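You operate a simulated robot arm through the tools that you are given. There is no shell and no other tool. Be economical: measure what you need, move in short steps, check, and stop when the job is done.

You run a simulated robot arm. Do the job below in one go: nothing can be reset, and whatever is moved stays where it is left.

JOB
Clean the dried ink off the spare print head with flush.
Fine: the orange pad, wetted at the flush tin; pad back, tin lid on, print head cover shut. Set down upright: pad. Where these are worked on the way, their far stop is far enough and under half their travel is too little: print head cover. What is to be rubbed or washed off counts as gone when no trace of it is left.

It is judged by the outcome, as a careful person would: the job done as asked, and still so three seconds after it is handed in. It fails if anything else is knocked over, pushed out of place, dropped, spilled or broken. Lids that push on must go on centred and level and be pressed home; caps that screw on are set level and turned clockwise until they are tight.

ROBOT AND FRAMES
A 7-joint arm with a two-finger parallel gripper, fixed in place. Base frame: the origin is at the foot of the arm, x ahead of it, y to its left, z up. Readings come in m, degrees, newtons and seconds.
With the tool pointing down near the work surface it reaches from about 0.3 to 0.7 m from the base axis. Its first joint turns from -66.0 to 66.0 degrees. Payload 1.57 kg.
Tool frame: the origin (TCP) lies between the finger pads and is the grasp point; the fingertips stand 0.03 m ahead of it; z points along the fingers, y is the line along which they close. Largest opening 0.11 m; finger width 0.024, thickness 0.012; the body of the gripper, 0.048 by 0.112 m, starts 0.078 m behind the TCP.
Orientation is that of the tool frame in the base frame, as a unit quaternion [w, x, y, z]. With the fingers straight down and closing along the base's y, the tool's x points along the base's -x, its y along +y and its z along -z.

CONTROLS
- The arm moves only by the tool drive_tool. Its argument "commands" is a list that holds one entry, the list of rows, each a list of 7 numbers: the shift along the base's x, y, z in m, then the turn, a rotation vector about the base's x, y, z in degrees, then the closure, from 0 (fully open) to 1 (shut). In form: [[[x, y, z, rx, ry, rz, jaw], ...]]. A call has 1 to 20 rows; each row shifts and turns the commanded pose from where the row before left it. Each row takes 0.2 s and may step no farther than 0.05 m and 8.6 degrees from the row before; otherwise, or with a gripper value out of range, the whole call is refused. Where a pose cannot be reached the arm comes as near as it can. A force on the tool above 40 N (or 10 N above the force at the start of the call, whichever is more), or a blocked arm, ends the call early, and 0.2 s more pass. Each finger travels about 0.108 m/s and halts on what it meets, pressing with about 37 N; the grip force reading is that of the motor and also rises with nothing between the fingers. The clock runs only during rows and for 0.2 s after the last one: add rows that do not move to give the fingers time. It gives the time, the measured TCP pose, the force on the tool (base axes), the opening and the grip force at its end, in the units of the frame above (readings bear some noise), with the torque about the TCP (base axes, N m) and any sound that the robot's microphone picked up, and new pictures: "pictures" is both (left out), scene, wrist or none.
- Cameras (640 x 400 px; columns grow to the right, rows downward): "scene" is fixed at [0.1448, -0.3858, 1.391]; the picture's right is [0.90, -0.44, 0.00], its down [-0.31, -0.62, -0.72] and it looks along [0.32, 0.65, -0.69] (base axes); focal length 354 px, centre (320, 200). "wrist" rides on the gripper at [0.07, 0.016, -0.141] in the tool frame; the picture's right is [-0.23, 0.97, 0.00], its down [-0.85, -0.20, -0.48] and it looks along [-0.47, -0.11, 0.88] (tool axes); focal length 222 px, centre (320, 200).
- probe_pixels(camera, pixels): for up to 12 pixels [column, row] of the newest picture of that camera ("zoom" is the newest enlarged one), the place [x, y, z] in the base frame of the surface seen there, good to about 0.002 m. No time passes.
- inspect(camera, box): a new picture of the part [left, top, right, bottom] of that camera's present view, enlarged. No time passes.
- hand_in(): hands the job in; it is judged then, once.

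Keep the steps short. Do not move on a guess: measure, check each grasp and each placing, and mend mistakes. In all there are 80 turns and 200 pictures (those below and enlarged ones count). Leave the gripper open and the arm clear of the work at the hand-in unless told otherwise, and finish with a single line.

The tools are called after "Emit:" by a JSON object that holds its "api" and its "payload". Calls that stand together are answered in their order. drive_tool: Moves the arm, as the interface text tells. Its arguments: {"type":"object","properties":{"commands":{"type":"array","items":{"type":"array","items":{"type":"array","items":{"type":"number"}}}},"pictures":{"type":"string","enum":["both","scene","wrist","none"]}},"required":["commands"]} The other tools are called the same way: probe_pixels (camera, pixels) gives the place of the surface under pixels of a picture; inspect (camera, box) takes an enlarged picture of a part of a camera's view; hand_in () hands the job in.

At the start:

```text
time_s: 0.0
eef_pos: [0.3313, -0.0628, 1.0634]
tcp_rot: [0.0, 0.0, 1.0, 0.0]
wrist_force: [1.0, -0.2, -0.8]
ft_torque: [0.01, -0.01, 0.02]
grip_width: 0.1099
grip_force: 0.3
```

scene: 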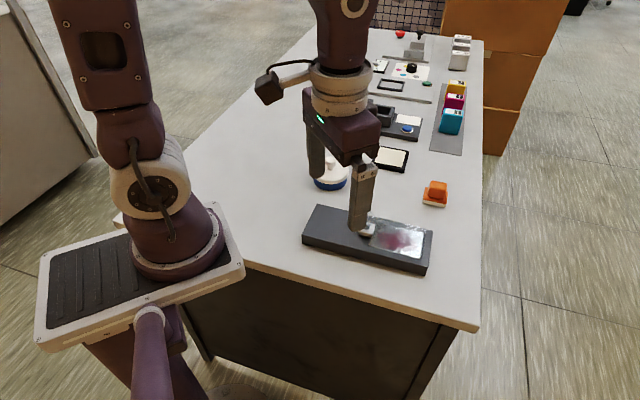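
wrist: 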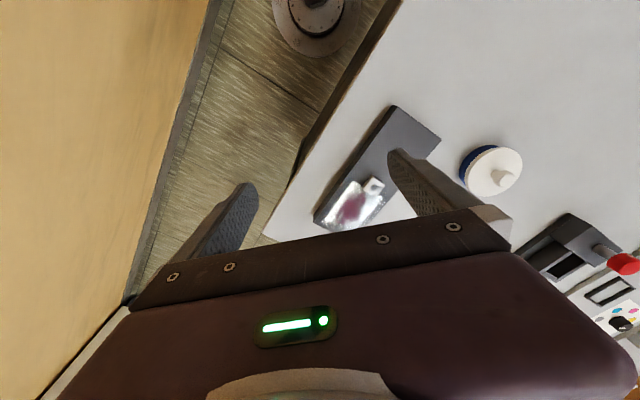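

I see the print head case (a dark block with a shiny window and stain), a tin with a white lid, and an orange pad. I'll enlarge these views first.

Emit:
{"api": "inspect", "payload": {"camera": "scene", "box": [290, 130, 470, 290]}}

Emit:
{"api": "inspect", "payload": {"camera": "wrist", "box": [290, 80, 640, 340]}}

Emit:
{"api": "inspect", "payload": {"camera": "scene", "box": [350, 20, 490, 180]}}

```text
2.50 times, centred on (380, 210) of scene
```

zoom: 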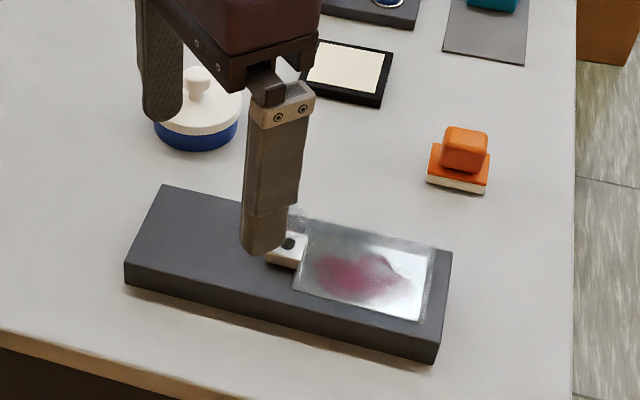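

```text
1.54 times, centred on (465, 210) of wrist
```

zoom: 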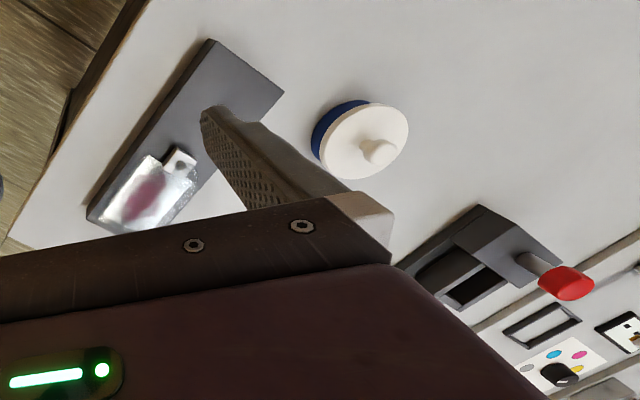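

```text
2.50 times, centred on (420, 100) of scene
```

zoom: 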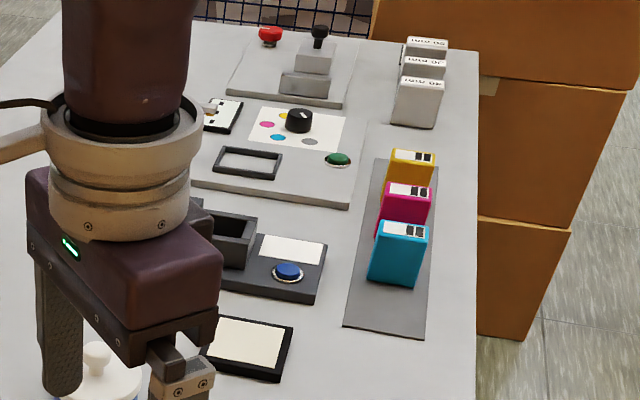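

I'll probe the key points, and move the arm aside for a clear view.

Emit:
{"api": "probe_pixels", "payload": {"camera": "scene", "pixels": [[315, 207], [303, 240], [426, 273], [431, 232], [376, 222], [369, 229], [408, 257], [400, 232], [436, 186], [424, 204], [446, 206], [330, 170]]}}

Emit:
{"api": "drive_tool", "payload": {"commands": [[[0, 0.04, 0, 0, 0, 0, 0], [0, 0.05, 0, 0, 0, 0, 0], [0, 0.05, 0, 0, 0, 0, 0], [0, 0.05, 0, 0, 0, 0, 0], [0, 0, 0, 0, 0, 0, 0]]]}}

```text
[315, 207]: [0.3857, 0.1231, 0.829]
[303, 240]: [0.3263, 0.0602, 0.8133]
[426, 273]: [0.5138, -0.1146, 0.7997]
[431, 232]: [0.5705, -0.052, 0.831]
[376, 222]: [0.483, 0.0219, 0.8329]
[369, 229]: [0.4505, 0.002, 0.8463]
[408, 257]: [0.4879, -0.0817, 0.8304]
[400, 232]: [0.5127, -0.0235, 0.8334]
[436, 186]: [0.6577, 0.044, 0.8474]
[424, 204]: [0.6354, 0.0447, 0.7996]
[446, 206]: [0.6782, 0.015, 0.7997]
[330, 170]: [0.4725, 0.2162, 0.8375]
```

```text
time_s: 1.2
eef_pos: [0.3317, 0.1305, 1.0612]
tcp_rot: [0.0, 0.0, 1.0, 0.0]
wrist_force: [0.2, -0.3, -0.2]
ft_torque: [0.03, 0.03, 0.0]
grip_width: 0.1098
grip_force: 0.0
```

scene: 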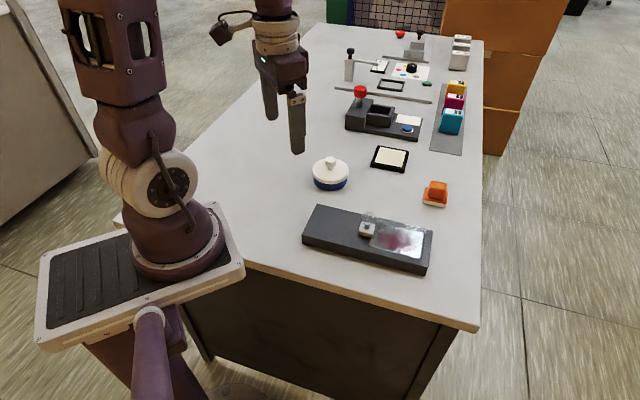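
wrist: 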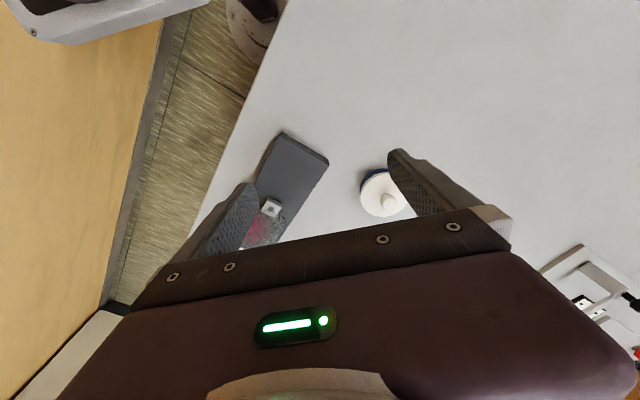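

Emit:
{"api": "inspect", "payload": {"camera": "scene", "box": [340, 195, 440, 275]}}

Emit:
{"api": "inspect", "payload": {"camera": "scene", "box": [300, 140, 460, 220]}}

```text
5.00 times, centred on (390, 235) of scene
```

zoom: 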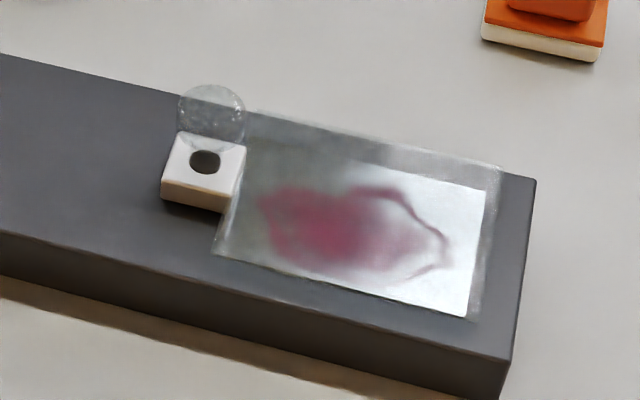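

```text
4.00 times, centred on (380, 180) of scene
```

zoom: 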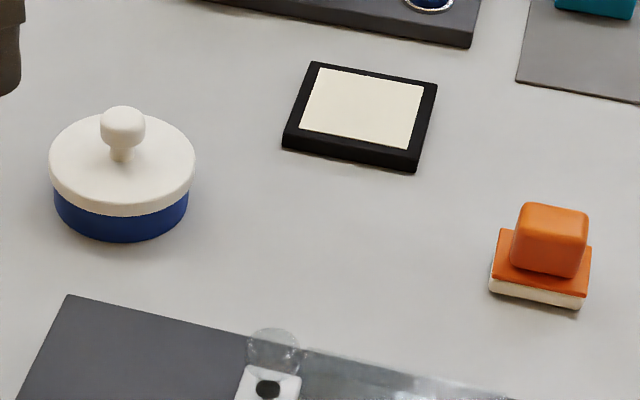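

Emit:
{"api": "inspect", "payload": {"camera": "scene", "box": [350, 204, 400, 244]}}

Emit:
{"api": "inspect", "payload": {"camera": "wrist", "box": [230, 180, 310, 250]}}

Emit:
{"api": "probe_pixels", "payload": {"camera": "scene", "pixels": [[373, 216], [367, 230], [361, 235], [375, 235], [369, 223], [384, 246], [388, 222], [400, 240], [432, 256], [434, 235], [438, 231], [416, 225]]}}

```text
10.00 times, centred on (375, 224) of scene
```

zoom: 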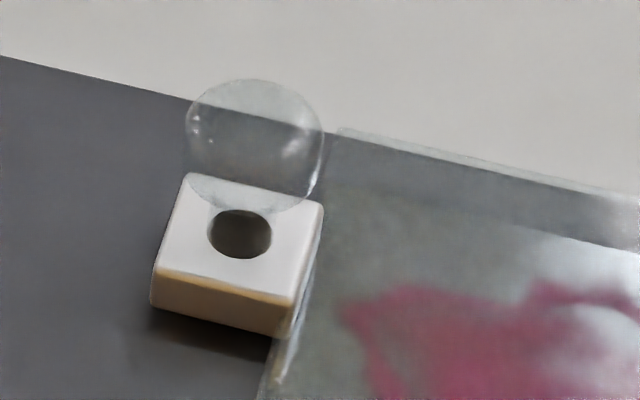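

```text
5.71 times, centred on (270, 215) of wrist
```

zoom: 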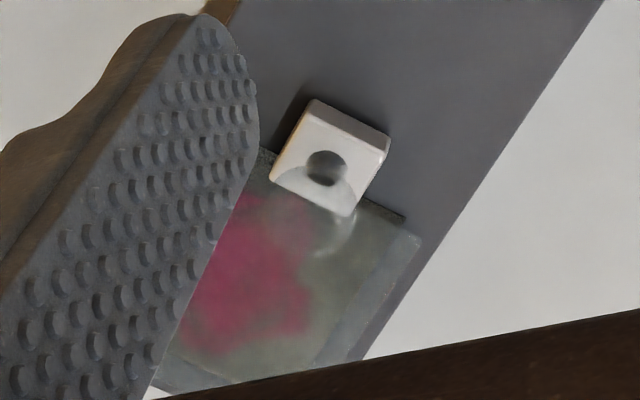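

```text
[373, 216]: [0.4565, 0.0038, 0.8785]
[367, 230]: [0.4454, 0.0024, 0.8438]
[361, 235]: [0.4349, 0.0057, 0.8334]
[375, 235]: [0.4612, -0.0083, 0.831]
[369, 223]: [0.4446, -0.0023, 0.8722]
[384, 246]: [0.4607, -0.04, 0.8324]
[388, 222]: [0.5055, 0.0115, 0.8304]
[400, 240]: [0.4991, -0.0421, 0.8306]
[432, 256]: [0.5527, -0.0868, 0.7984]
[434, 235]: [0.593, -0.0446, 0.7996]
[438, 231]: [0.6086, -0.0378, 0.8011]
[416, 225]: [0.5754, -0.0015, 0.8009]
```

The cover appears to be a clear plate over the head with a clear ball knob on a white block at its left end. It probably slides left along the case. Next I'll measure the tin lid and the pad.

Emit:
{"api": "inspect", "payload": {"camera": "scene", "box": [300, 145, 364, 185]}}

Emit:
{"api": "probe_pixels", "payload": {"camera": "zoom", "pixels": [[130, 260], [490, 240], [300, 340], [310, 190], [310, 160], [310, 215], [310, 130], [250, 180], [360, 180], [310, 250], [310, 390], [150, 330]]}}

Emit:
{"api": "probe_pixels", "payload": {"camera": "scene", "pixels": [[430, 182], [438, 181], [446, 183], [430, 192], [438, 192], [444, 193], [426, 195], [447, 198], [435, 200], [423, 202], [445, 206], [446, 196]]}}

Emit:
{"api": "inspect", "payload": {"camera": "scene", "box": [404, 170, 468, 210]}}

```text
10.00 times, centred on (332, 165) of scene
```

zoom: 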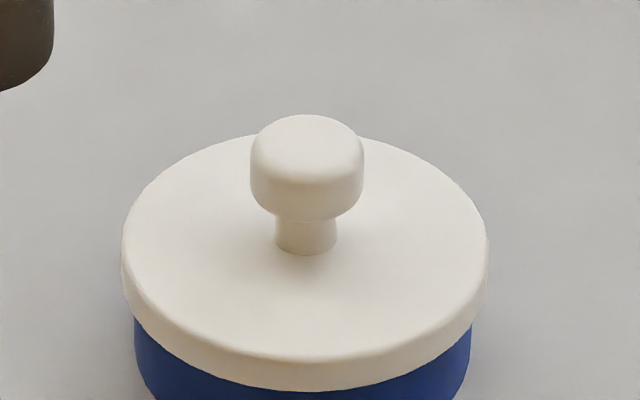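

```text
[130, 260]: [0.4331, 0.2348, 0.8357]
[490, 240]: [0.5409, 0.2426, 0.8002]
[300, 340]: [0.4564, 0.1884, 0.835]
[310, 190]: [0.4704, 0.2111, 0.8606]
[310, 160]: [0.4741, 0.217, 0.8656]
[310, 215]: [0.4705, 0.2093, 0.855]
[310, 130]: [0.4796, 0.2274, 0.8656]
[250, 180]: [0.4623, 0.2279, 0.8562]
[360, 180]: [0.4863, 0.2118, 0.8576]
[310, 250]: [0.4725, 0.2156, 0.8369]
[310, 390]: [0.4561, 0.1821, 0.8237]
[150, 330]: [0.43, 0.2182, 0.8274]
```

```text
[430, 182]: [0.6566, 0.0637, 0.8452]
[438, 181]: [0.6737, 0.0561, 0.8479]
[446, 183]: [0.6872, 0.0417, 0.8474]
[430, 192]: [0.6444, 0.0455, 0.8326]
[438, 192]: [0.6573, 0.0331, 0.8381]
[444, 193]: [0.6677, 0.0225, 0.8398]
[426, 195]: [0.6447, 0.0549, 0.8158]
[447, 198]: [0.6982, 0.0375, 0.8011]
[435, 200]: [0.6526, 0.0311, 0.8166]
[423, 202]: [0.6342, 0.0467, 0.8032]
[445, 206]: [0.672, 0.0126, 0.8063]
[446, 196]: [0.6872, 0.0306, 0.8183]
```

```text
10.00 times, centred on (436, 190) of scene
```

zoom: 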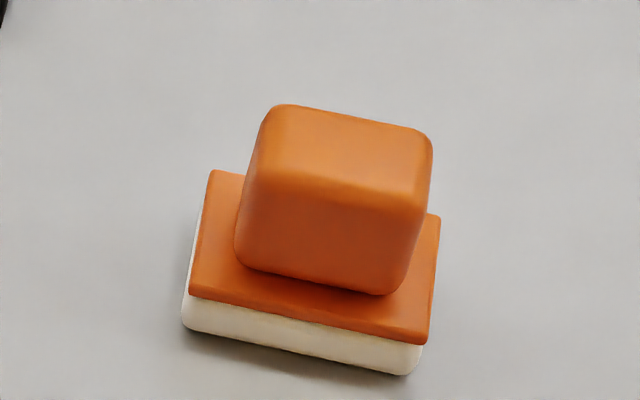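

The lid knob axis is at about (0.475, 0.220), with the cap top at z 0.866. The pad grip is at about (0.664, 0.043), and it is turned about 45°, like the case. I'll move above the tin and turn the tool 46.6°.

Emit:
{"api": "drive_tool", "payload": {"commands": [[[0.0239, 0.0149, -0.015, 0, 0, 7.77, 0], [0.0239, 0.0149, -0.015, 0, 0, 7.77, 0], [0.0239, 0.0149, -0.015, 0, 0, 7.77, 0], [0.0239, 0.0149, -0.015, 0, 0, 7.77, 0], [0.0239, 0.0149, -0.015, 0, 0, 7.77, 0], [0.0239, 0.0149, -0.015, 0, 0, 7.77, 0], [0, 0, 0, 0, 0, 0, 0]]]}}

```text
time_s: 2.8
eef_pos: [0.4757, 0.2201, 0.9725]
tcp_rot: [0.0, -0.396, 0.918, 0.0]
wrist_force: [0.1, 0.0, -0.4]
ft_torque: [0.0, 0.02, -0.02]
grip_width: 0.1101
grip_force: 0.1
```

scene: 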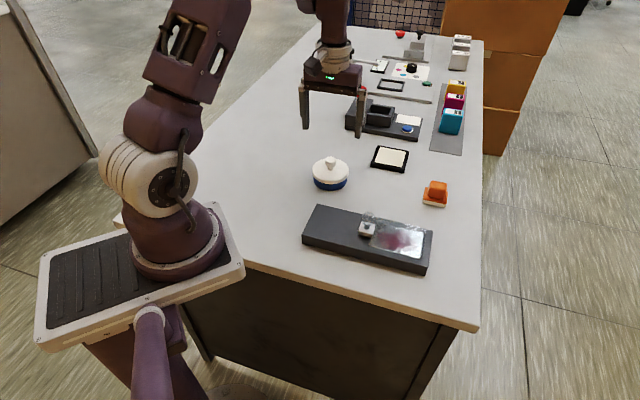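
wrist: 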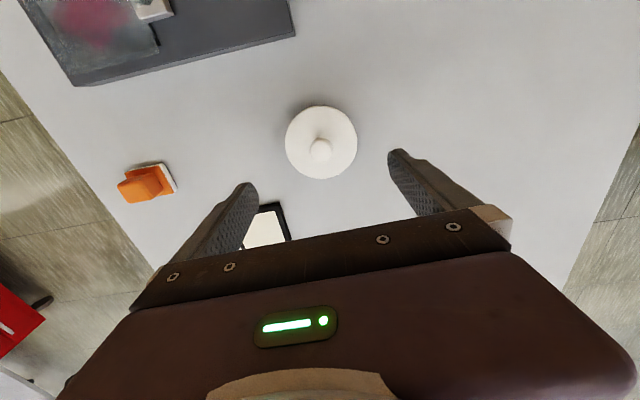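

Emit:
{"api": "probe_pixels", "payload": {"camera": "wrist", "pixels": [[320, 142], [310, 150], [331, 150], [320, 158], [320, 108], [287, 140], [356, 146], [318, 177], [130, 15], [150, 10], [145, 185], [160, 170]]}}

Emit:
{"api": "inspect", "payload": {"camera": "wrist", "box": [270, 90, 370, 190]}}

```text
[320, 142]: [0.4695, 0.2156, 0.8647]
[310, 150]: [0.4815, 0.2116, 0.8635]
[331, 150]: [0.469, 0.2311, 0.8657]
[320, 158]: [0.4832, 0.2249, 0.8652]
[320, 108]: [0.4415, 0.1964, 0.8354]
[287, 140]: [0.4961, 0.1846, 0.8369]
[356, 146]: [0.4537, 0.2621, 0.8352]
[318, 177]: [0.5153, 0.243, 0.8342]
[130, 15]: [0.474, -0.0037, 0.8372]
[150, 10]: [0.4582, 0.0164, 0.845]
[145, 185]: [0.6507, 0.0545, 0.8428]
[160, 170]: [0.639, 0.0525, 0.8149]
```

```text
4.00 times, centred on (320, 140) of wrist
```

zoom: 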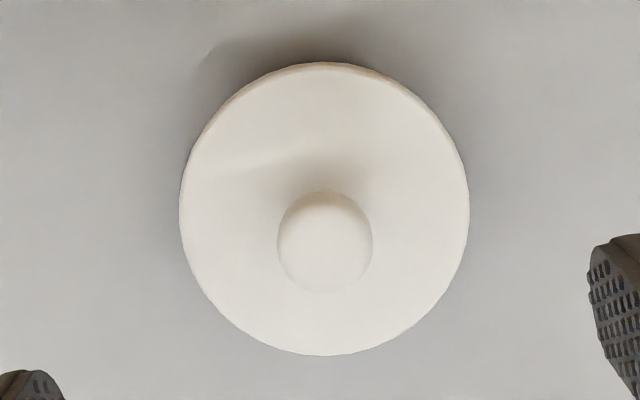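

The knob is centred under the tool at (0.476, 0.221). I'll descend to z≈0.872 and close.

Emit:
{"api": "drive_tool", "payload": {"commands": [[[0, 0, -0.035, 0, 0, 0, 0.3], [0, 0, -0.035, 0, 0, 0, 0.3], [0, 0, -0.0305, 0, 0, 0, 0.5], [0, 0, 0, 0, 0, 0, 0.7], [0, 0, 0, 0, 0, 0, 1], [0, 0, 0, 0, 0, 0, 1], [0, 0, 0, 0, 0, 0, 1]]]}}

```text
time_s: 4.4
eef_pos: [0.4778, 0.2203, 0.8726]
tcp_rot: [0.0, -0.395, 0.918, 0.0]
wrist_force: [-0.8, 0.7, -0.9]
ft_torque: [-0.02, -0.01, 0.0]
grip_width: 0.0265
grip_force: 36.8
heard: snap
```

scene: 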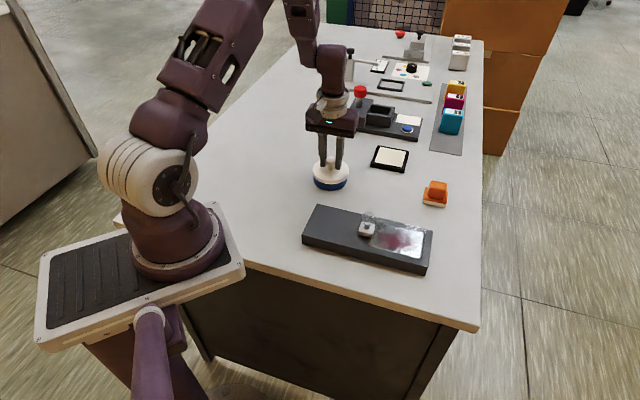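
wrist: 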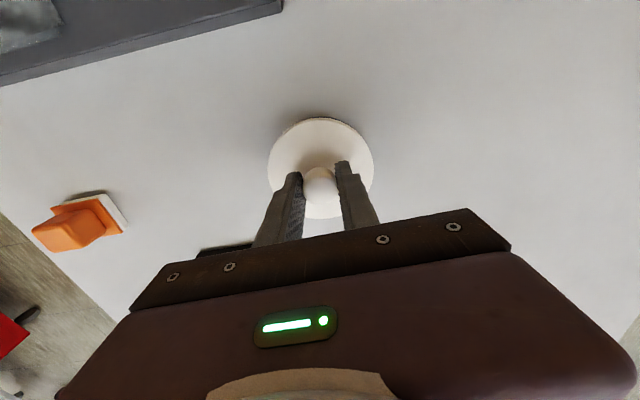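

I have the knob at 26.5 mm and heard a snap. Lifting slowly now.

Emit:
{"api": "drive_tool", "payload": {"commands": [[[0, 0, 0.005, 0, 0, 0, 1], [0, 0, 0.01, 0, 0, 0, 1], [0, 0, 0.02, 0, 0, 0, 1], [0, 0, 0.03, 0, 0, 0, 1], [0, 0, 0, 0, 0, 0, 1]]]}}

```text
time_s: 5.6
eef_pos: [0.4762, 0.2172, 0.9386]
tcp_rot: [0.0, -0.395, 0.919, 0.0]
wrist_force: [0.2, 0.4, 0.4]
ft_torque: [-0.01, -0.03, -0.02]
grip_width: 0.0001
grip_force: 21.1
```

scene: 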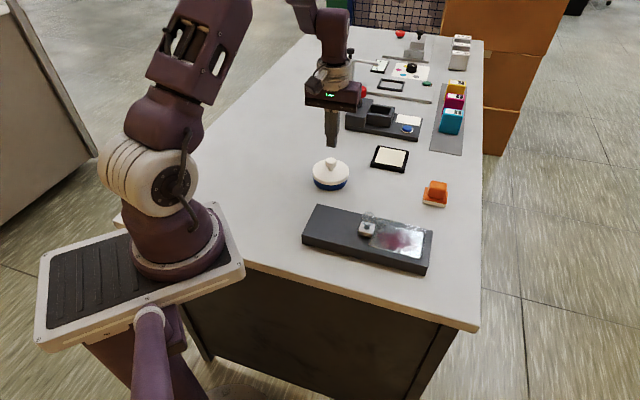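
wrist: 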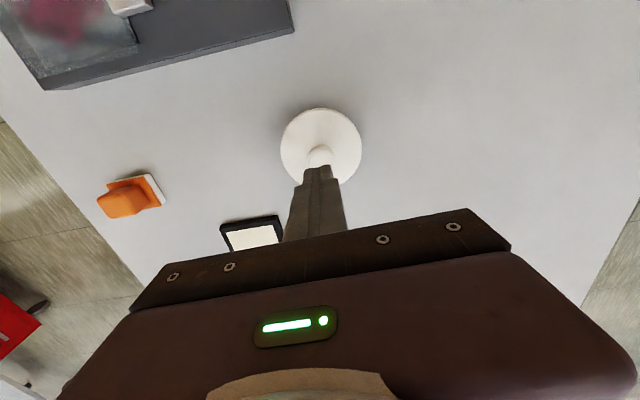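

The fingers slipped off the knob. I'll check the lid.

Emit:
{"api": "inspect", "payload": {"camera": "scene", "box": [300, 150, 364, 190]}}

Emit:
{"api": "probe_pixels", "payload": {"camera": "zoom", "pixels": [[130, 200], [300, 310], [310, 140], [310, 110], [250, 130], [360, 130], [480, 200], [400, 120], [220, 130], [310, 220]]}}

```text
10.00 times, centred on (332, 170) of scene
```

zoom: 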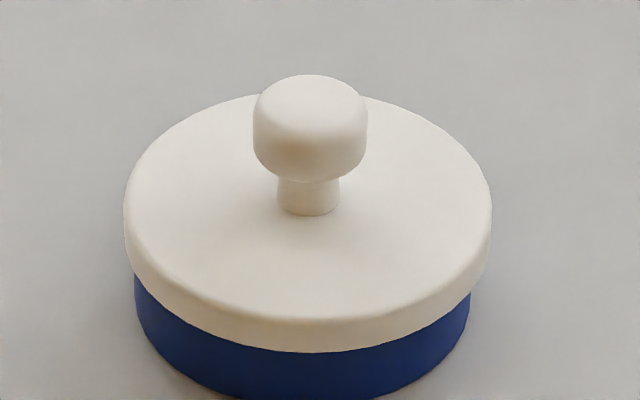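

```text
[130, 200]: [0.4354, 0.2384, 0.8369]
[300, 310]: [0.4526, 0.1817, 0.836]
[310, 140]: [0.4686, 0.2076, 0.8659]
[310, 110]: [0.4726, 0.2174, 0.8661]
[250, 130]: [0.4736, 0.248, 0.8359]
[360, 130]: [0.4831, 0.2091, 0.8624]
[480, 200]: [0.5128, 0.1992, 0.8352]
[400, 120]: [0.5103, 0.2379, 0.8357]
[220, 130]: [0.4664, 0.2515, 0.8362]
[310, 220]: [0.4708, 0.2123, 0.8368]
```

The lid is level but looks shifted by 1–2 mm. I'll open up and re-measure the knob from above.

Emit:
{"api": "drive_tool", "payload": {"commands": [[[0, 0, 0.01, 0, 0, 0, 0], [0, 0, 0, 0, 0, 0, 0], [0, 0, 0, 0, 0, 0, 0]]], "pictures": "wrist"}}

Emit:
{"api": "inspect", "payload": {"camera": "wrist", "box": [270, 95, 370, 195]}}

Emit:
{"api": "probe_pixels", "payload": {"camera": "zoom", "pixels": [[280, 245], [375, 245], [328, 200], [328, 285], [328, 240], [185, 200], [475, 200], [330, 55], [330, 350], [300, 240], [350, 240]]}}

```text
time_s: 6.4
eef_pos: [0.4762, 0.2166, 0.9477]
tcp_rot: [0.0, -0.395, 0.919, 0.0]
wrist_force: [-0.1, -0.2, -0.5]
ft_torque: [-0.02, -0.03, -0.02]
grip_width: 0.1102
grip_force: 0.0
```

wrist: 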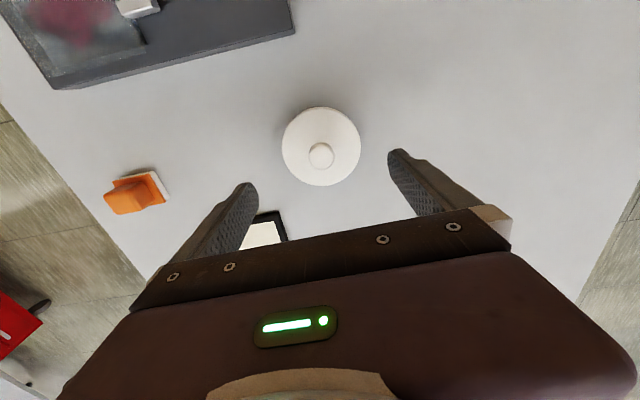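

```text
4.00 times, centred on (320, 145) of wrist
```

zoom: 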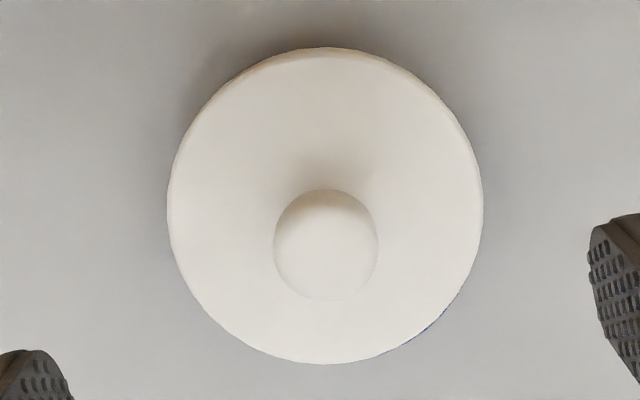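

```text
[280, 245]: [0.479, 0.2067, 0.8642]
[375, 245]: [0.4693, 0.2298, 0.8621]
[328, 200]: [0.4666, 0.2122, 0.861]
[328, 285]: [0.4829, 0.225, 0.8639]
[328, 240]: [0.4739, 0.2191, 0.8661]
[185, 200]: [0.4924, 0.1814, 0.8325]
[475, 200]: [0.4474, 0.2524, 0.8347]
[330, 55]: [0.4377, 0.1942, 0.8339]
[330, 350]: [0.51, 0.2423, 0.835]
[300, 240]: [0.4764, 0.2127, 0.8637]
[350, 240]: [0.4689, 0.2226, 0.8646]
```

The lid now looks loose: it has shifted slightly and a blue sliver of tin shows. I'll re-grip it about 4 mm deeper and test with a tiny lift.

Emit:
{"api": "drive_tool", "payload": {"commands": [[[-0.001, 0.0015, -0.03, 0, 0, 0, 0.4], [-0.001, 0, -0.03, 0, 0, 0, 0.4], [0, 0, -0.019, 0, 0, 0, 0.5], [0, 0, 0, 0, 0, 0, 0.7], [0, 0, 0, 0, 0, 0, 1], [0, 0, 0, 0, 0, 0, 1], [0, 0, 0, 0, 0, 0, 1]]], "pictures": "scene"}}

Emit:
{"api": "drive_tool", "payload": {"commands": [[[0, 0, 0.003, 0, 0, 0, 1], [0, 0, 0.003, 0, 0, 0, 1], [0, 0, 0.003, 0, 0, 0, 1], [0, 0, 0.003, 0, 0, 0, 1]]]}}

```text
time_s: 8.0
eef_pos: [0.4744, 0.2157, 0.8705]
tcp_rot: [0.0, -0.396, 0.918, 0.0]
wrist_force: [0.8, -0.2, 0.6]
ft_torque: [0.02, -0.04, 0.02]
grip_width: 0.0265
grip_force: 37.3
```

scene: 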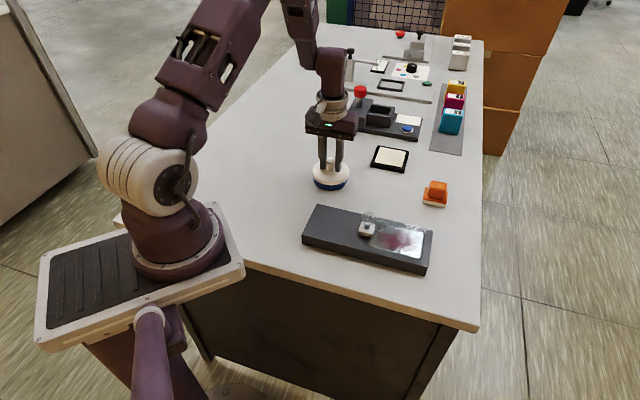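

```text
time_s: 9.0
eef_pos: [0.4717, 0.2177, 0.8814]
tcp_rot: [0.0, -0.396, 0.918, 0.0]
wrist_force: [0.2, -0.2, -0.9]
ft_torque: [-0.01, -0.03, -0.02]
grip_width: 0.0263
grip_force: 36.9
```

scene: 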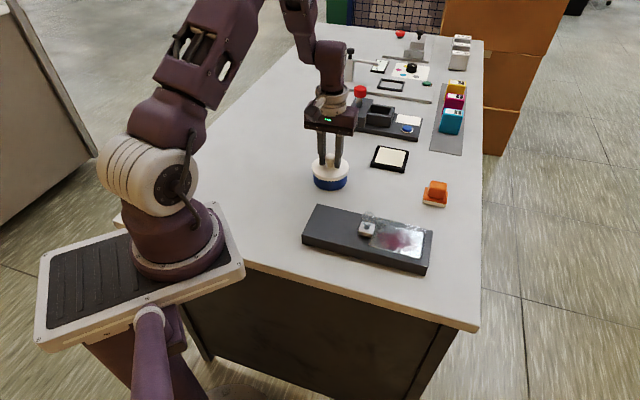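
wrist: 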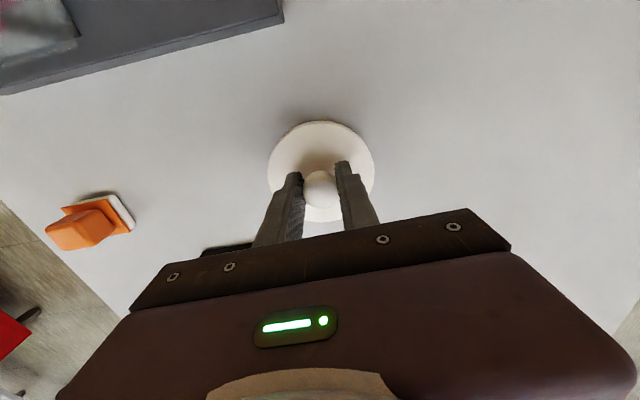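

The lid is coming up. I'll lift more and carry it to the free table spot at about (0.40, 0.32).

Emit:
{"api": "drive_tool", "payload": {"commands": [[[0, 0, 0.01, 0, 0, 0, 1], [0, 0, 0.015, 0, 0, 0, 1], [0, 0, 0.02, 0, 0, 0, 1], [-0.018, 0.026, 0, 0, 0, 0, 1], [-0.018, 0.026, 0, 0, 0, 0, 1], [-0.018, 0.026, 0, 0, 0, 0, 1], [-0.018, 0.026, 0, 0, 0, 0, 1], [0, 0, 0, 0, 0, 0, 1]]]}}

```text
time_s: 10.8
eef_pos: [0.401, 0.3224, 0.9257]
tcp_rot: [-0.001, -0.396, 0.918, 0.0]
wrist_force: [-0.6, 0.3, -0.2]
ft_torque: [0.01, -0.03, 0.03]
grip_width: 0.0266
grip_force: 36.9
```

scene: 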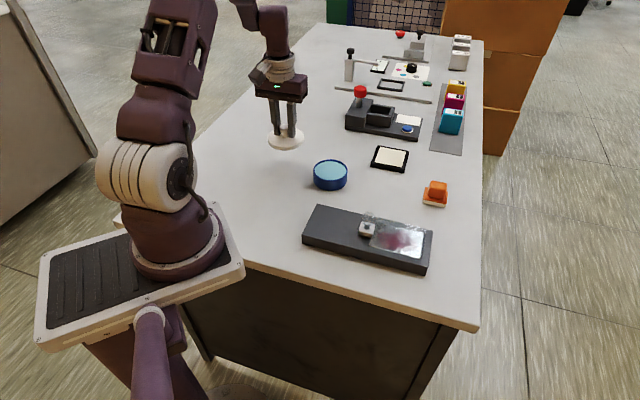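
wrist: 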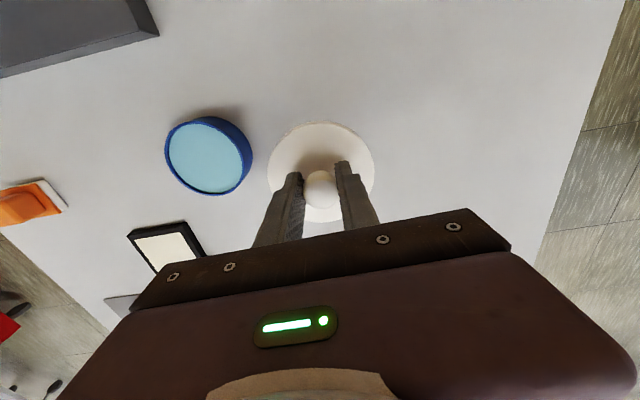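

The tin is open and shows light blue inside. I'll measure the tin and check the underside of the lid.

Emit:
{"api": "inspect", "payload": {"camera": "scene", "box": [254, 120, 350, 195]}}

Emit:
{"api": "probe_pixels", "payload": {"camera": "scene", "pixels": [[330, 172], [320, 170], [341, 170], [330, 164], [330, 182], [314, 172], [347, 172], [330, 188], [269, 146], [286, 150], [303, 143], [330, 161]]}}

Emit:
{"api": "probe_pixels", "payload": {"camera": "wrist", "pixels": [[206, 155], [170, 150], [240, 155], [205, 119], [210, 192], [166, 155], [249, 160], [290, 230]]}}

```text
5.33 times, centred on (302, 158) of scene
```

zoom: 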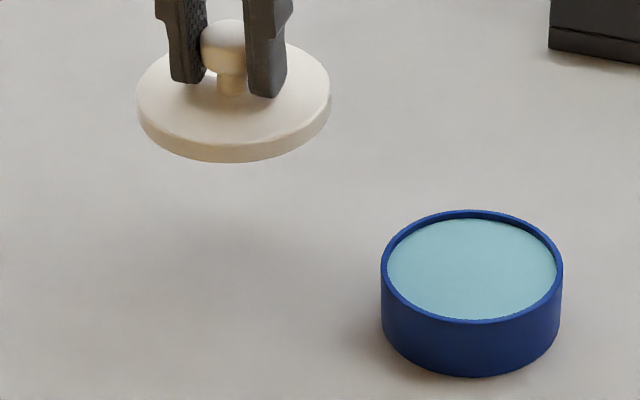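

```text
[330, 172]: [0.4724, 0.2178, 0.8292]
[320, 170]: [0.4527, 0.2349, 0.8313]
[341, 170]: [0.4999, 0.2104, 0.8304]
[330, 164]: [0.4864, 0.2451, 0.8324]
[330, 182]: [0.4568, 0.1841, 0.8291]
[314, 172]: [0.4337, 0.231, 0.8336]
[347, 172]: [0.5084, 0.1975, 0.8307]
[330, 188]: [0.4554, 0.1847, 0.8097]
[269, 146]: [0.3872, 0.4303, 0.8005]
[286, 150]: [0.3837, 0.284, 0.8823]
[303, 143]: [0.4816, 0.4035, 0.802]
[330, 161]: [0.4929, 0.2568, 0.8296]
```

```text
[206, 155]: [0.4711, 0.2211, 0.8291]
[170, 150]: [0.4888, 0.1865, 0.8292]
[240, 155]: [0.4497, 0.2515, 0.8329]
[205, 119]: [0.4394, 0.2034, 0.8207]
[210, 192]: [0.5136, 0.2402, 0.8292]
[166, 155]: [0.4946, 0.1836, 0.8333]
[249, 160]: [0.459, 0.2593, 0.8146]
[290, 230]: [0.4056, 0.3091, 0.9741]
```

I'll lower the lid onto the table in small steps near the end.

Emit:
{"api": "drive_tool", "payload": {"commands": [[[0, 0, -0.03, 0, 0, 0, 1], [0, 0, -0.03, 0, 0, 0, 1], [0, 0, -0.01, 0, 0, 0, 1], [0, 0, -0.004, 0, 0, 0, 1], [0, 0, -0.002, 0, 0, 0, 1], [0, 0, 0, 0, 0, 0, 1]]]}}

Emit:
{"api": "inspect", "payload": {"camera": "scene", "box": [254, 120, 350, 195]}}

```text
time_s: 12.2
eef_pos: [0.4001, 0.3236, 0.8496]
tcp_rot: [0.0, -0.395, 0.919, 0.0]
wrist_force: [-0.5, 1.2, 0.2]
ft_torque: [0.02, -0.02, -0.01]
grip_width: 0.0266
grip_force: 37.4
```

scene: 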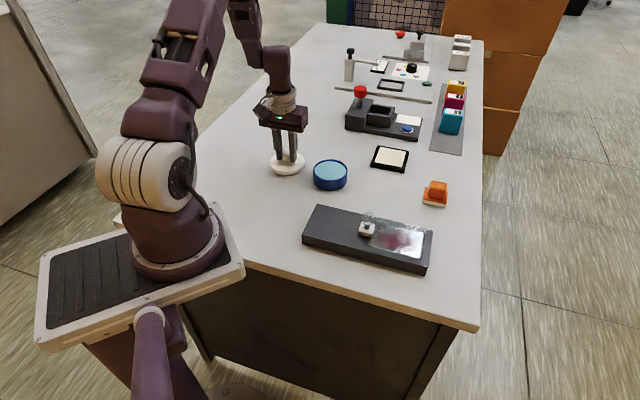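
wrist: 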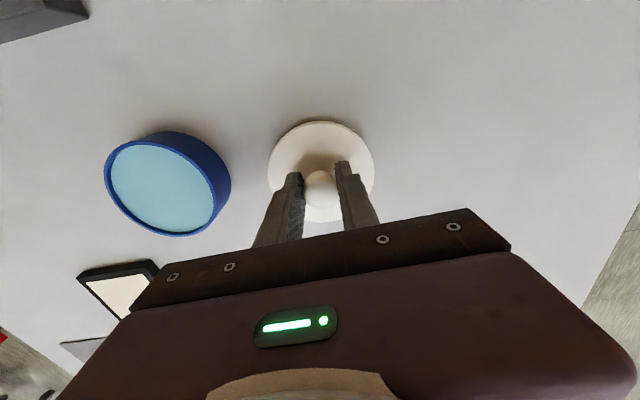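

```text
5.33 times, centred on (302, 158) of scene
```

zoom: 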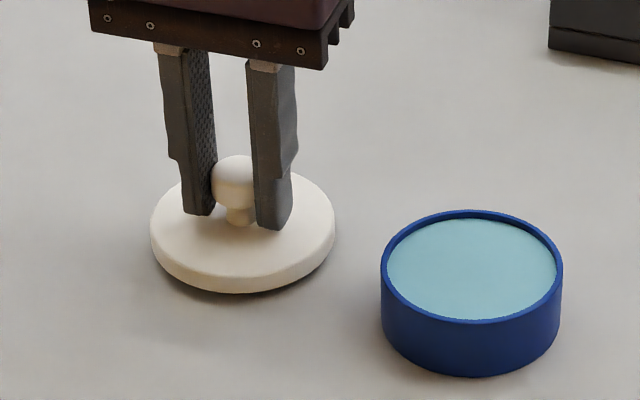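

It's nearly down. I'll continue in 1.5 mm steps until contact.

Emit:
{"api": "drive_tool", "payload": {"commands": [[[0, 0, -0.0015, 0, 0, 0, 1], [0, 0, -0.0015, 0, 0, 0, 1], [0, 0, 0, 0, 0, 0, 1]]], "pictures": "none"}}

Emit:
{"api": "drive_tool", "payload": {"commands": [[[0, 0, -0.0015, 0, 0, 0, 1], [0, 0, 0, 0, 0, 0, 1]]], "pictures": "none"}}

```text
time_s: 13.0
eef_pos: [0.3998, 0.3222, 0.8476]
tcp_rot: [0.0, -0.395, 0.919, 0.0]
wrist_force: [-0.2, -0.4, -0.5]
ft_torque: [-0.01, 0.02, -0.03]
grip_width: 0.0267
grip_force: 36.5
```

```text
time_s: 13.6
eef_pos: [0.4012, 0.323, 0.8454]
tcp_rot: [0.001, -0.395, 0.919, 0.0]
wrist_force: [0.0, 0.0, 0.2]
ft_torque: [0.0, 0.0, 0.02]
grip_width: 0.0263
grip_force: 36.4
```

Emit:
{"api": "drive_tool", "payload": {"commands": [[[0, 0, -0.0015, 0, 0, 0, 1], [0, 0, 0, 0, 0, 0, 1]]], "pictures": "none"}}

Emit:
{"api": "drive_tool", "payload": {"commands": [[[0, 0, -0.0015, 0, 0, 0, 1], [0, 0, 0, 0, 0, 0, 1]]], "pictures": "scene"}}

Emit:
{"api": "inspect", "payload": {"camera": "scene", "box": [254, 130, 318, 190]}}

```text
time_s: 14.2
eef_pos: [0.4008, 0.3218, 0.8445]
tcp_rot: [0.0, -0.395, 0.918, 0.0]
wrist_force: [0.2, -0.1, -0.5]
ft_torque: [-0.03, 0.0, -0.01]
grip_width: 0.0262
grip_force: 37.5
```

```text
time_s: 14.8
eef_pos: [0.4013, 0.3227, 0.8437]
tcp_rot: [0.0, -0.395, 0.918, 0.0]
wrist_force: [-0.2, 0.5, -0.4]
ft_torque: [-0.01, -0.01, 0.02]
grip_width: 0.0262
grip_force: 37.6
```

scene: 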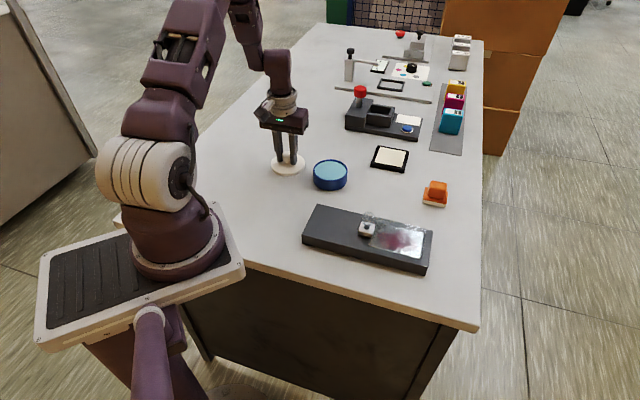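

```text
6.67 times, centred on (286, 160) of scene
```

zoom: 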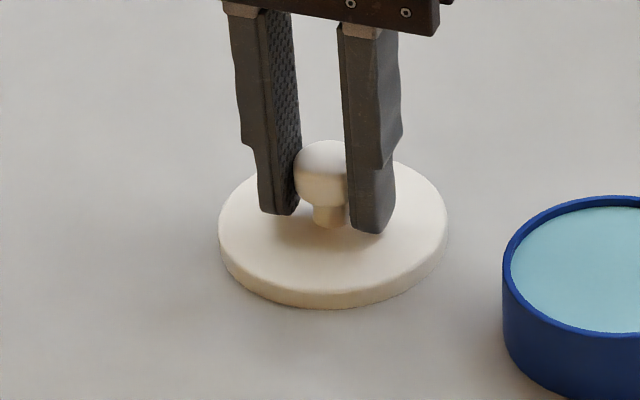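

Emit:
{"api": "probe_pixels", "payload": {"camera": "zoom", "pixels": [[290, 270], [370, 265], [240, 225], [425, 215], [320, 300], [320, 315], [270, 220]]}}

Emit:
{"api": "drive_tool", "payload": {"commands": [[[0, 0, -0.0015, 0, 0, 0, 1], [0, 0, -0.0015, 0, 0, 0, 1], [0, 0, 0, 0, 0, 0, 1]]], "pictures": "none"}}

```text
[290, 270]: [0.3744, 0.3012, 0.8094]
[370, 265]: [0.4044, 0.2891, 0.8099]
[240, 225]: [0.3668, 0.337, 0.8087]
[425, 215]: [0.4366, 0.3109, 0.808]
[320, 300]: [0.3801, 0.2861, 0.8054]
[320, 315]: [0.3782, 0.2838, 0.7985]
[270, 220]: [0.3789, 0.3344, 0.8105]
```

```text
time_s: 15.6
eef_pos: [0.4014, 0.3219, 0.8386]
tcp_rot: [-0.001, -0.395, 0.919, 0.0]
wrist_force: [0.1, 1.0, -1.5]
ft_torque: [-0.01, 0.01, 0.01]
grip_width: 0.0264
grip_force: 36.6
```

Emit:
{"api": "drive_tool", "payload": {"commands": [[[0, 0, -0.0015, 0, 0, 0, 1], [0, 0, 0, 0, 0, 0, 1]]], "pictures": "none"}}

Emit:
{"api": "inspect", "payload": {"camera": "scene", "box": [254, 130, 318, 190]}}

Emit:
{"api": "probe_pixels", "payload": {"camera": "zoom", "pixels": [[290, 270], [370, 265], [240, 225], [425, 215]]}}

```text
time_s: 16.2
eef_pos: [0.4023, 0.3219, 0.8378]
tcp_rot: [-0.001, -0.396, 0.918, 0.0]
wrist_force: [-0.2, -0.1, 0.5]
ft_torque: [0.01, -0.01, -0.01]
grip_width: 0.0262
grip_force: 37.1
```

```text
6.67 times, centred on (286, 160) of scene
```

zoom: 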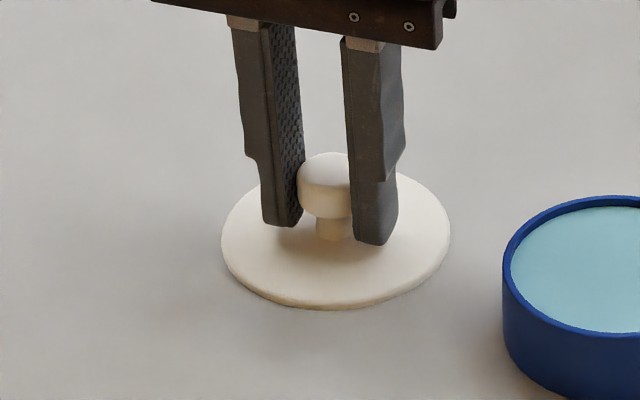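

```text
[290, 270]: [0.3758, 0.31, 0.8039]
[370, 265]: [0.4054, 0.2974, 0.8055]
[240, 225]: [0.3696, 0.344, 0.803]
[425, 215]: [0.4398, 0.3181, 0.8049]
```

The lid top is at 0.804, so it is essentially on the table. One more millimetre, then I release.

Emit:
{"api": "drive_tool", "payload": {"commands": [[[0, 0, -0.001, 0, 0, 0, 1], [0, 0, 0, 0, 0, 0, 1], [0, 0, 0, 0, 0, 0, 0.75], [0, 0, 0, 0, 0, 0, 0.5], [0, 0, 0, 0, 0, 0, 0.3], [0, 0, 0.03, 0, 0, 0, 0.3], [0, 0, 0.03, 0, 0, 0, 0], [0, 0, 0.04, 0, 0, 0, 0], [0, 0, 0, 0, 0, 0, 0]]]}}

Emit:
{"api": "inspect", "payload": {"camera": "scene", "box": [254, 130, 318, 190]}}

Emit:
{"api": "probe_pixels", "payload": {"camera": "zoom", "pixels": [[290, 270], [370, 265], [240, 225], [425, 215], [330, 300], [330, 200], [330, 160], [305, 180], [355, 180]]}}

```text
time_s: 18.2
eef_pos: [0.4011, 0.3227, 0.9359]
tcp_rot: [0.0, -0.396, 0.918, 0.0]
wrist_force: [-0.1, 0.0, -0.5]
ft_torque: [0.02, 0.0, -0.02]
grip_width: 0.1101
grip_force: 0.1
```

scene: 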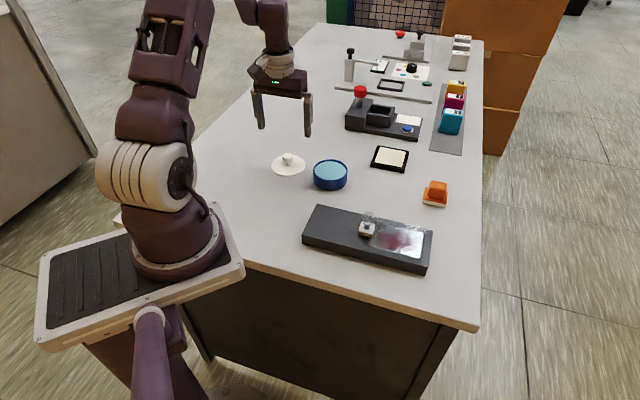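
wrist: 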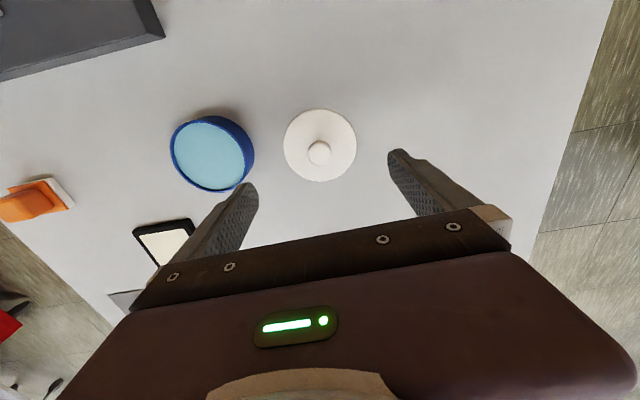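

```text
6.67 times, centred on (286, 160) of scene
```

zoom: 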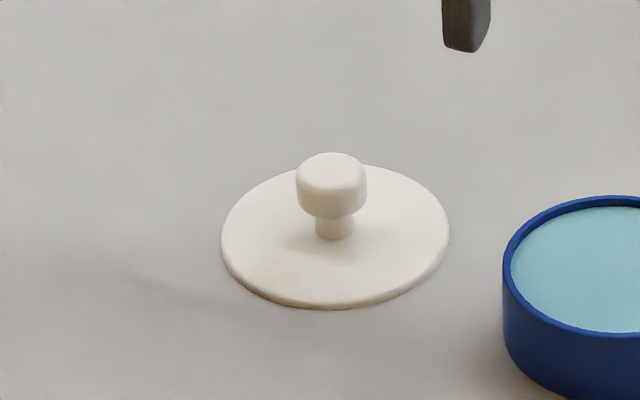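

```text
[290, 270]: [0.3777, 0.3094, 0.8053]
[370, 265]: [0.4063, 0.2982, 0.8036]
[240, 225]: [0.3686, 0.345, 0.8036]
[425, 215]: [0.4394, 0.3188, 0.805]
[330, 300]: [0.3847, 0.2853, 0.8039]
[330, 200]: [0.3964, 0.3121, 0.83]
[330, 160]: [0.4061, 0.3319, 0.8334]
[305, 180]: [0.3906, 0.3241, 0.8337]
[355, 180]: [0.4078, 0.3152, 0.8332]
```

The lid rests flat on the table. Next I'll go to the cover knob at about (0.449, 0.0115) for a view from above.

Emit:
{"api": "drive_tool", "payload": {"commands": [[[0.0069, -0.0444, 0.005, 0, 0, 0, 0], [0.0069, -0.0444, 0.005, 0, 0, 0, 0], [0.0069, -0.0444, 0, 0, 0, 0, 0], [0.0069, -0.0444, 0, 0, 0, 0, 0], [0.0069, -0.0444, 0, 0, 0, 0, 0], [0.0069, -0.0444, 0, 0, 0, 0, 0], [0.0069, -0.0444, 0, 0, 0, 0, 0], [0, 0, 0, 0, 0, 0, 0]]]}}

Emit:
{"api": "inspect", "payload": {"camera": "wrist", "box": [240, 80, 400, 200]}}

Emit:
{"api": "probe_pixels", "payload": {"camera": "wrist", "pixels": [[320, 140], [325, 145], [315, 150], [330, 150], [320, 155], [320, 130], [300, 140], [280, 140], [280, 170], [280, 110]]}}

```text
time_s: 20.0
eef_pos: [0.4492, 0.0079, 0.9442]
tcp_rot: [0.0, -0.395, 0.919, 0.0]
wrist_force: [-0.7, 0.4, -0.1]
ft_torque: [0.03, -0.01, 0.0]
grip_width: 0.1099
grip_force: 0.0
```

scene: 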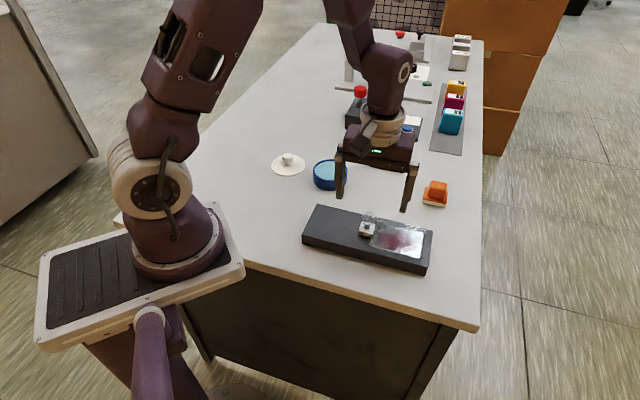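
wrist: 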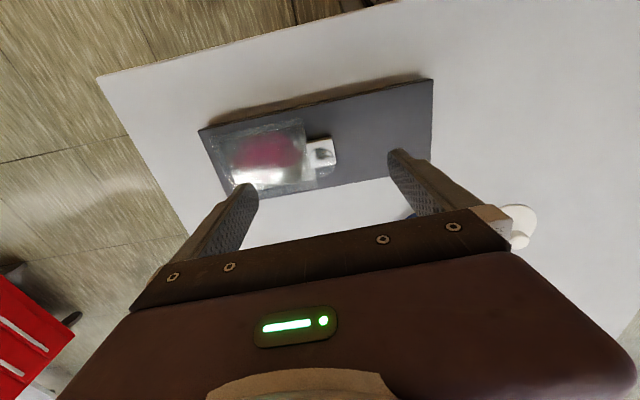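

```text
3.33 times, centred on (320, 140) of wrist
```

zoom: 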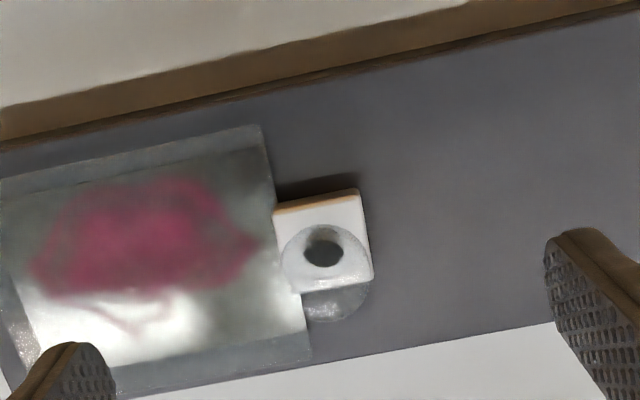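

```text
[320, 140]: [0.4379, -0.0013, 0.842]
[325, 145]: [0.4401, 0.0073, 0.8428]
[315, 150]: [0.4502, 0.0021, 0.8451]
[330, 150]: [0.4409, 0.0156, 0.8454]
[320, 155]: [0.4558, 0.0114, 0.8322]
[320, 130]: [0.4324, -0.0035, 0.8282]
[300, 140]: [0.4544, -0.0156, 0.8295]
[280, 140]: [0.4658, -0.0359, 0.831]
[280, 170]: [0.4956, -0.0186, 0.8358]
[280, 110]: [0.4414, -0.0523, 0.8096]
```

The knob axis is at about (0.449, 0.0105) and the ball is at z≈0.872. The tool y axis lines up with the case. I'll descend to z 0.880 and grip the ball.

Emit:
{"api": "drive_tool", "payload": {"commands": [[[0, 0.0025, -0.03, 0, 0, 0, 0.3], [0, 0, -0.034, 0, 0, 0, 0.4], [0, 0, 0, 0, 0, 0, 0.5], [0, 0, 0, 0, 0, 0, 0.7], [0, 0, 0, 0, 0, 0, 1], [0, 0, 0, 0, 0, 0, 1], [0, 0, 0, 0, 0, 0, 1]]]}}

Emit:
{"api": "inspect", "payload": {"camera": "scene", "box": [330, 180, 426, 260]}}

```text
time_s: 21.6
eef_pos: [0.4517, 0.0134, 0.8817]
tcp_rot: [0.0, -0.396, 0.918, 0.0]
wrist_force: [-0.5, 0.2, -9.3]
ft_torque: [0.37, -0.41, 0.0]
grip_width: 0.0275
grip_force: 37.8
```

scene: 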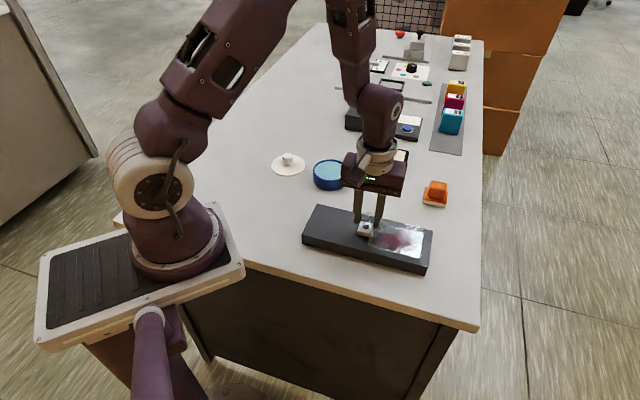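
wrist: 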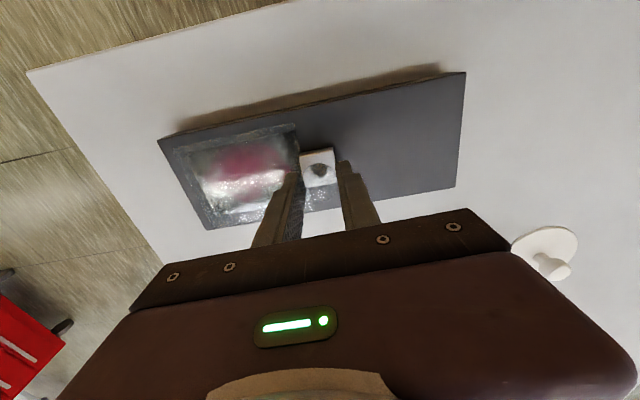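

```text
5.00 times, centred on (378, 220) of scene
```

zoom: 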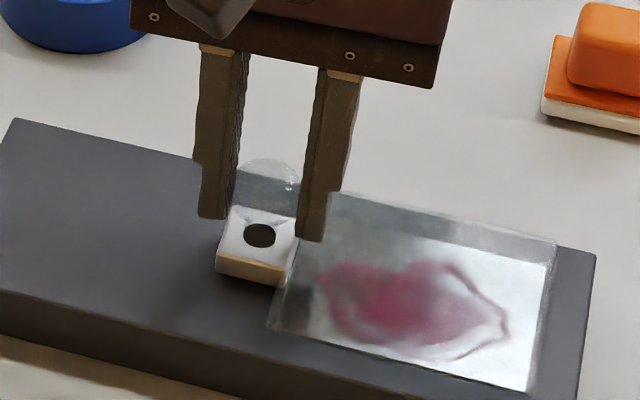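

I have the ball at 27.5 mm. I'll try sliding left along the case in small steps and watch the force.

Emit:
{"api": "drive_tool", "payload": {"commands": [[[-0.0022, 0.0021, 0, 0, 0, 0, 1], [-0.0022, 0.0021, 0, 0, 0, 0, 1], [-0.0036, 0.0034, 0, 0, 0, 0, 1], [0, 0, 0, 0, 0, 0, 1]]]}}

Emit:
{"api": "inspect", "payload": {"camera": "scene", "box": [330, 180, 426, 260]}}

```text
time_s: 22.6
eef_pos: [0.442, 0.021, 0.8819]
tcp_rot: [0.001, -0.397, 0.918, 0.001]
wrist_force: [12.9, 9.9, -22.9]
ft_torque: [0.18, -0.19, 0.09]
grip_width: 0.0274
grip_force: 37.9
```

scene: 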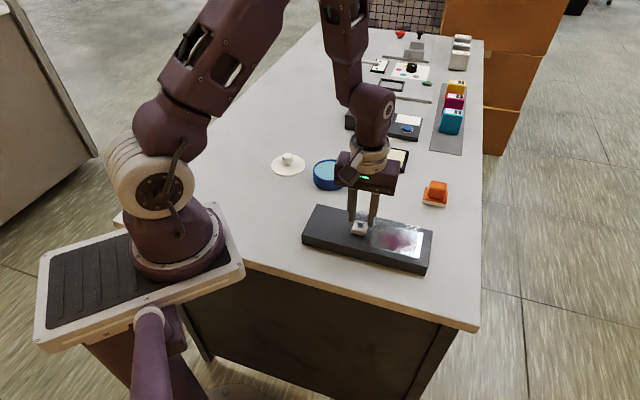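
wrist: 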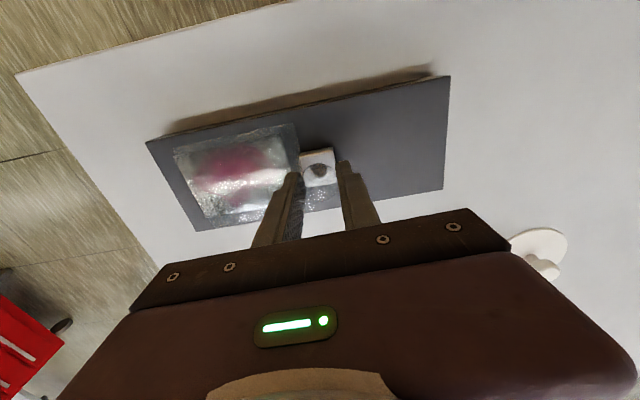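

```text
5.00 times, centred on (378, 220) of scene
```

zoom: 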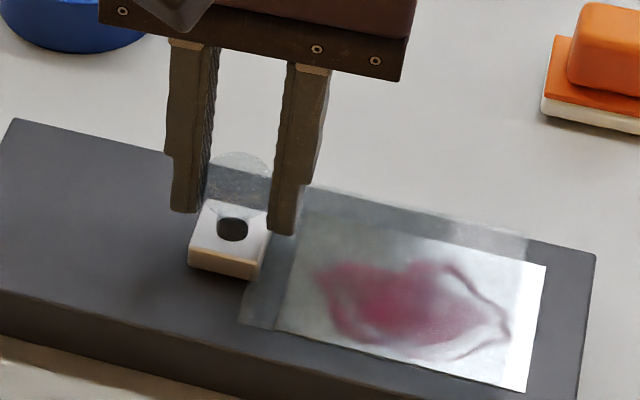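

It slides. There is side force (+x, +y) and a down force, so I'll relax those offsets slightly before going on.

Emit:
{"api": "drive_tool", "payload": {"commands": [[[0.0007, 0.0007, -0.001, 0, 0, 0, 1], [0, 0, 0, 0, 0, 0, 1]]], "pictures": "none"}}

Emit:
{"api": "drive_tool", "payload": {"commands": [[[-0.007, 0.0072, 0, 0, 0, 0, 1], [-0.007, 0.0072, 0, 0, 0, 0, 1], [0, 0, 0, 0, 0, 0, 1]]], "pictures": "none"}}

```text
time_s: 23.2
eef_pos: [0.4442, 0.0207, 0.8816]
tcp_rot: [0.001, -0.395, 0.919, -0.001]
wrist_force: [5.8, 7.7, 26.2]
ft_torque: [0.1, 0.01, 0.06]
grip_width: 0.0278
grip_force: 38.1
```

```text
time_s: 24.0
eef_pos: [0.427, 0.0359, 0.8814]
tcp_rot: [-0.002, -0.394, 0.919, 0.0]
wrist_force: [2.4, -1.3, 27.9]
ft_torque: [-0.18, 0.06, 0.0]
grip_width: 0.0279
grip_force: 37.8
```

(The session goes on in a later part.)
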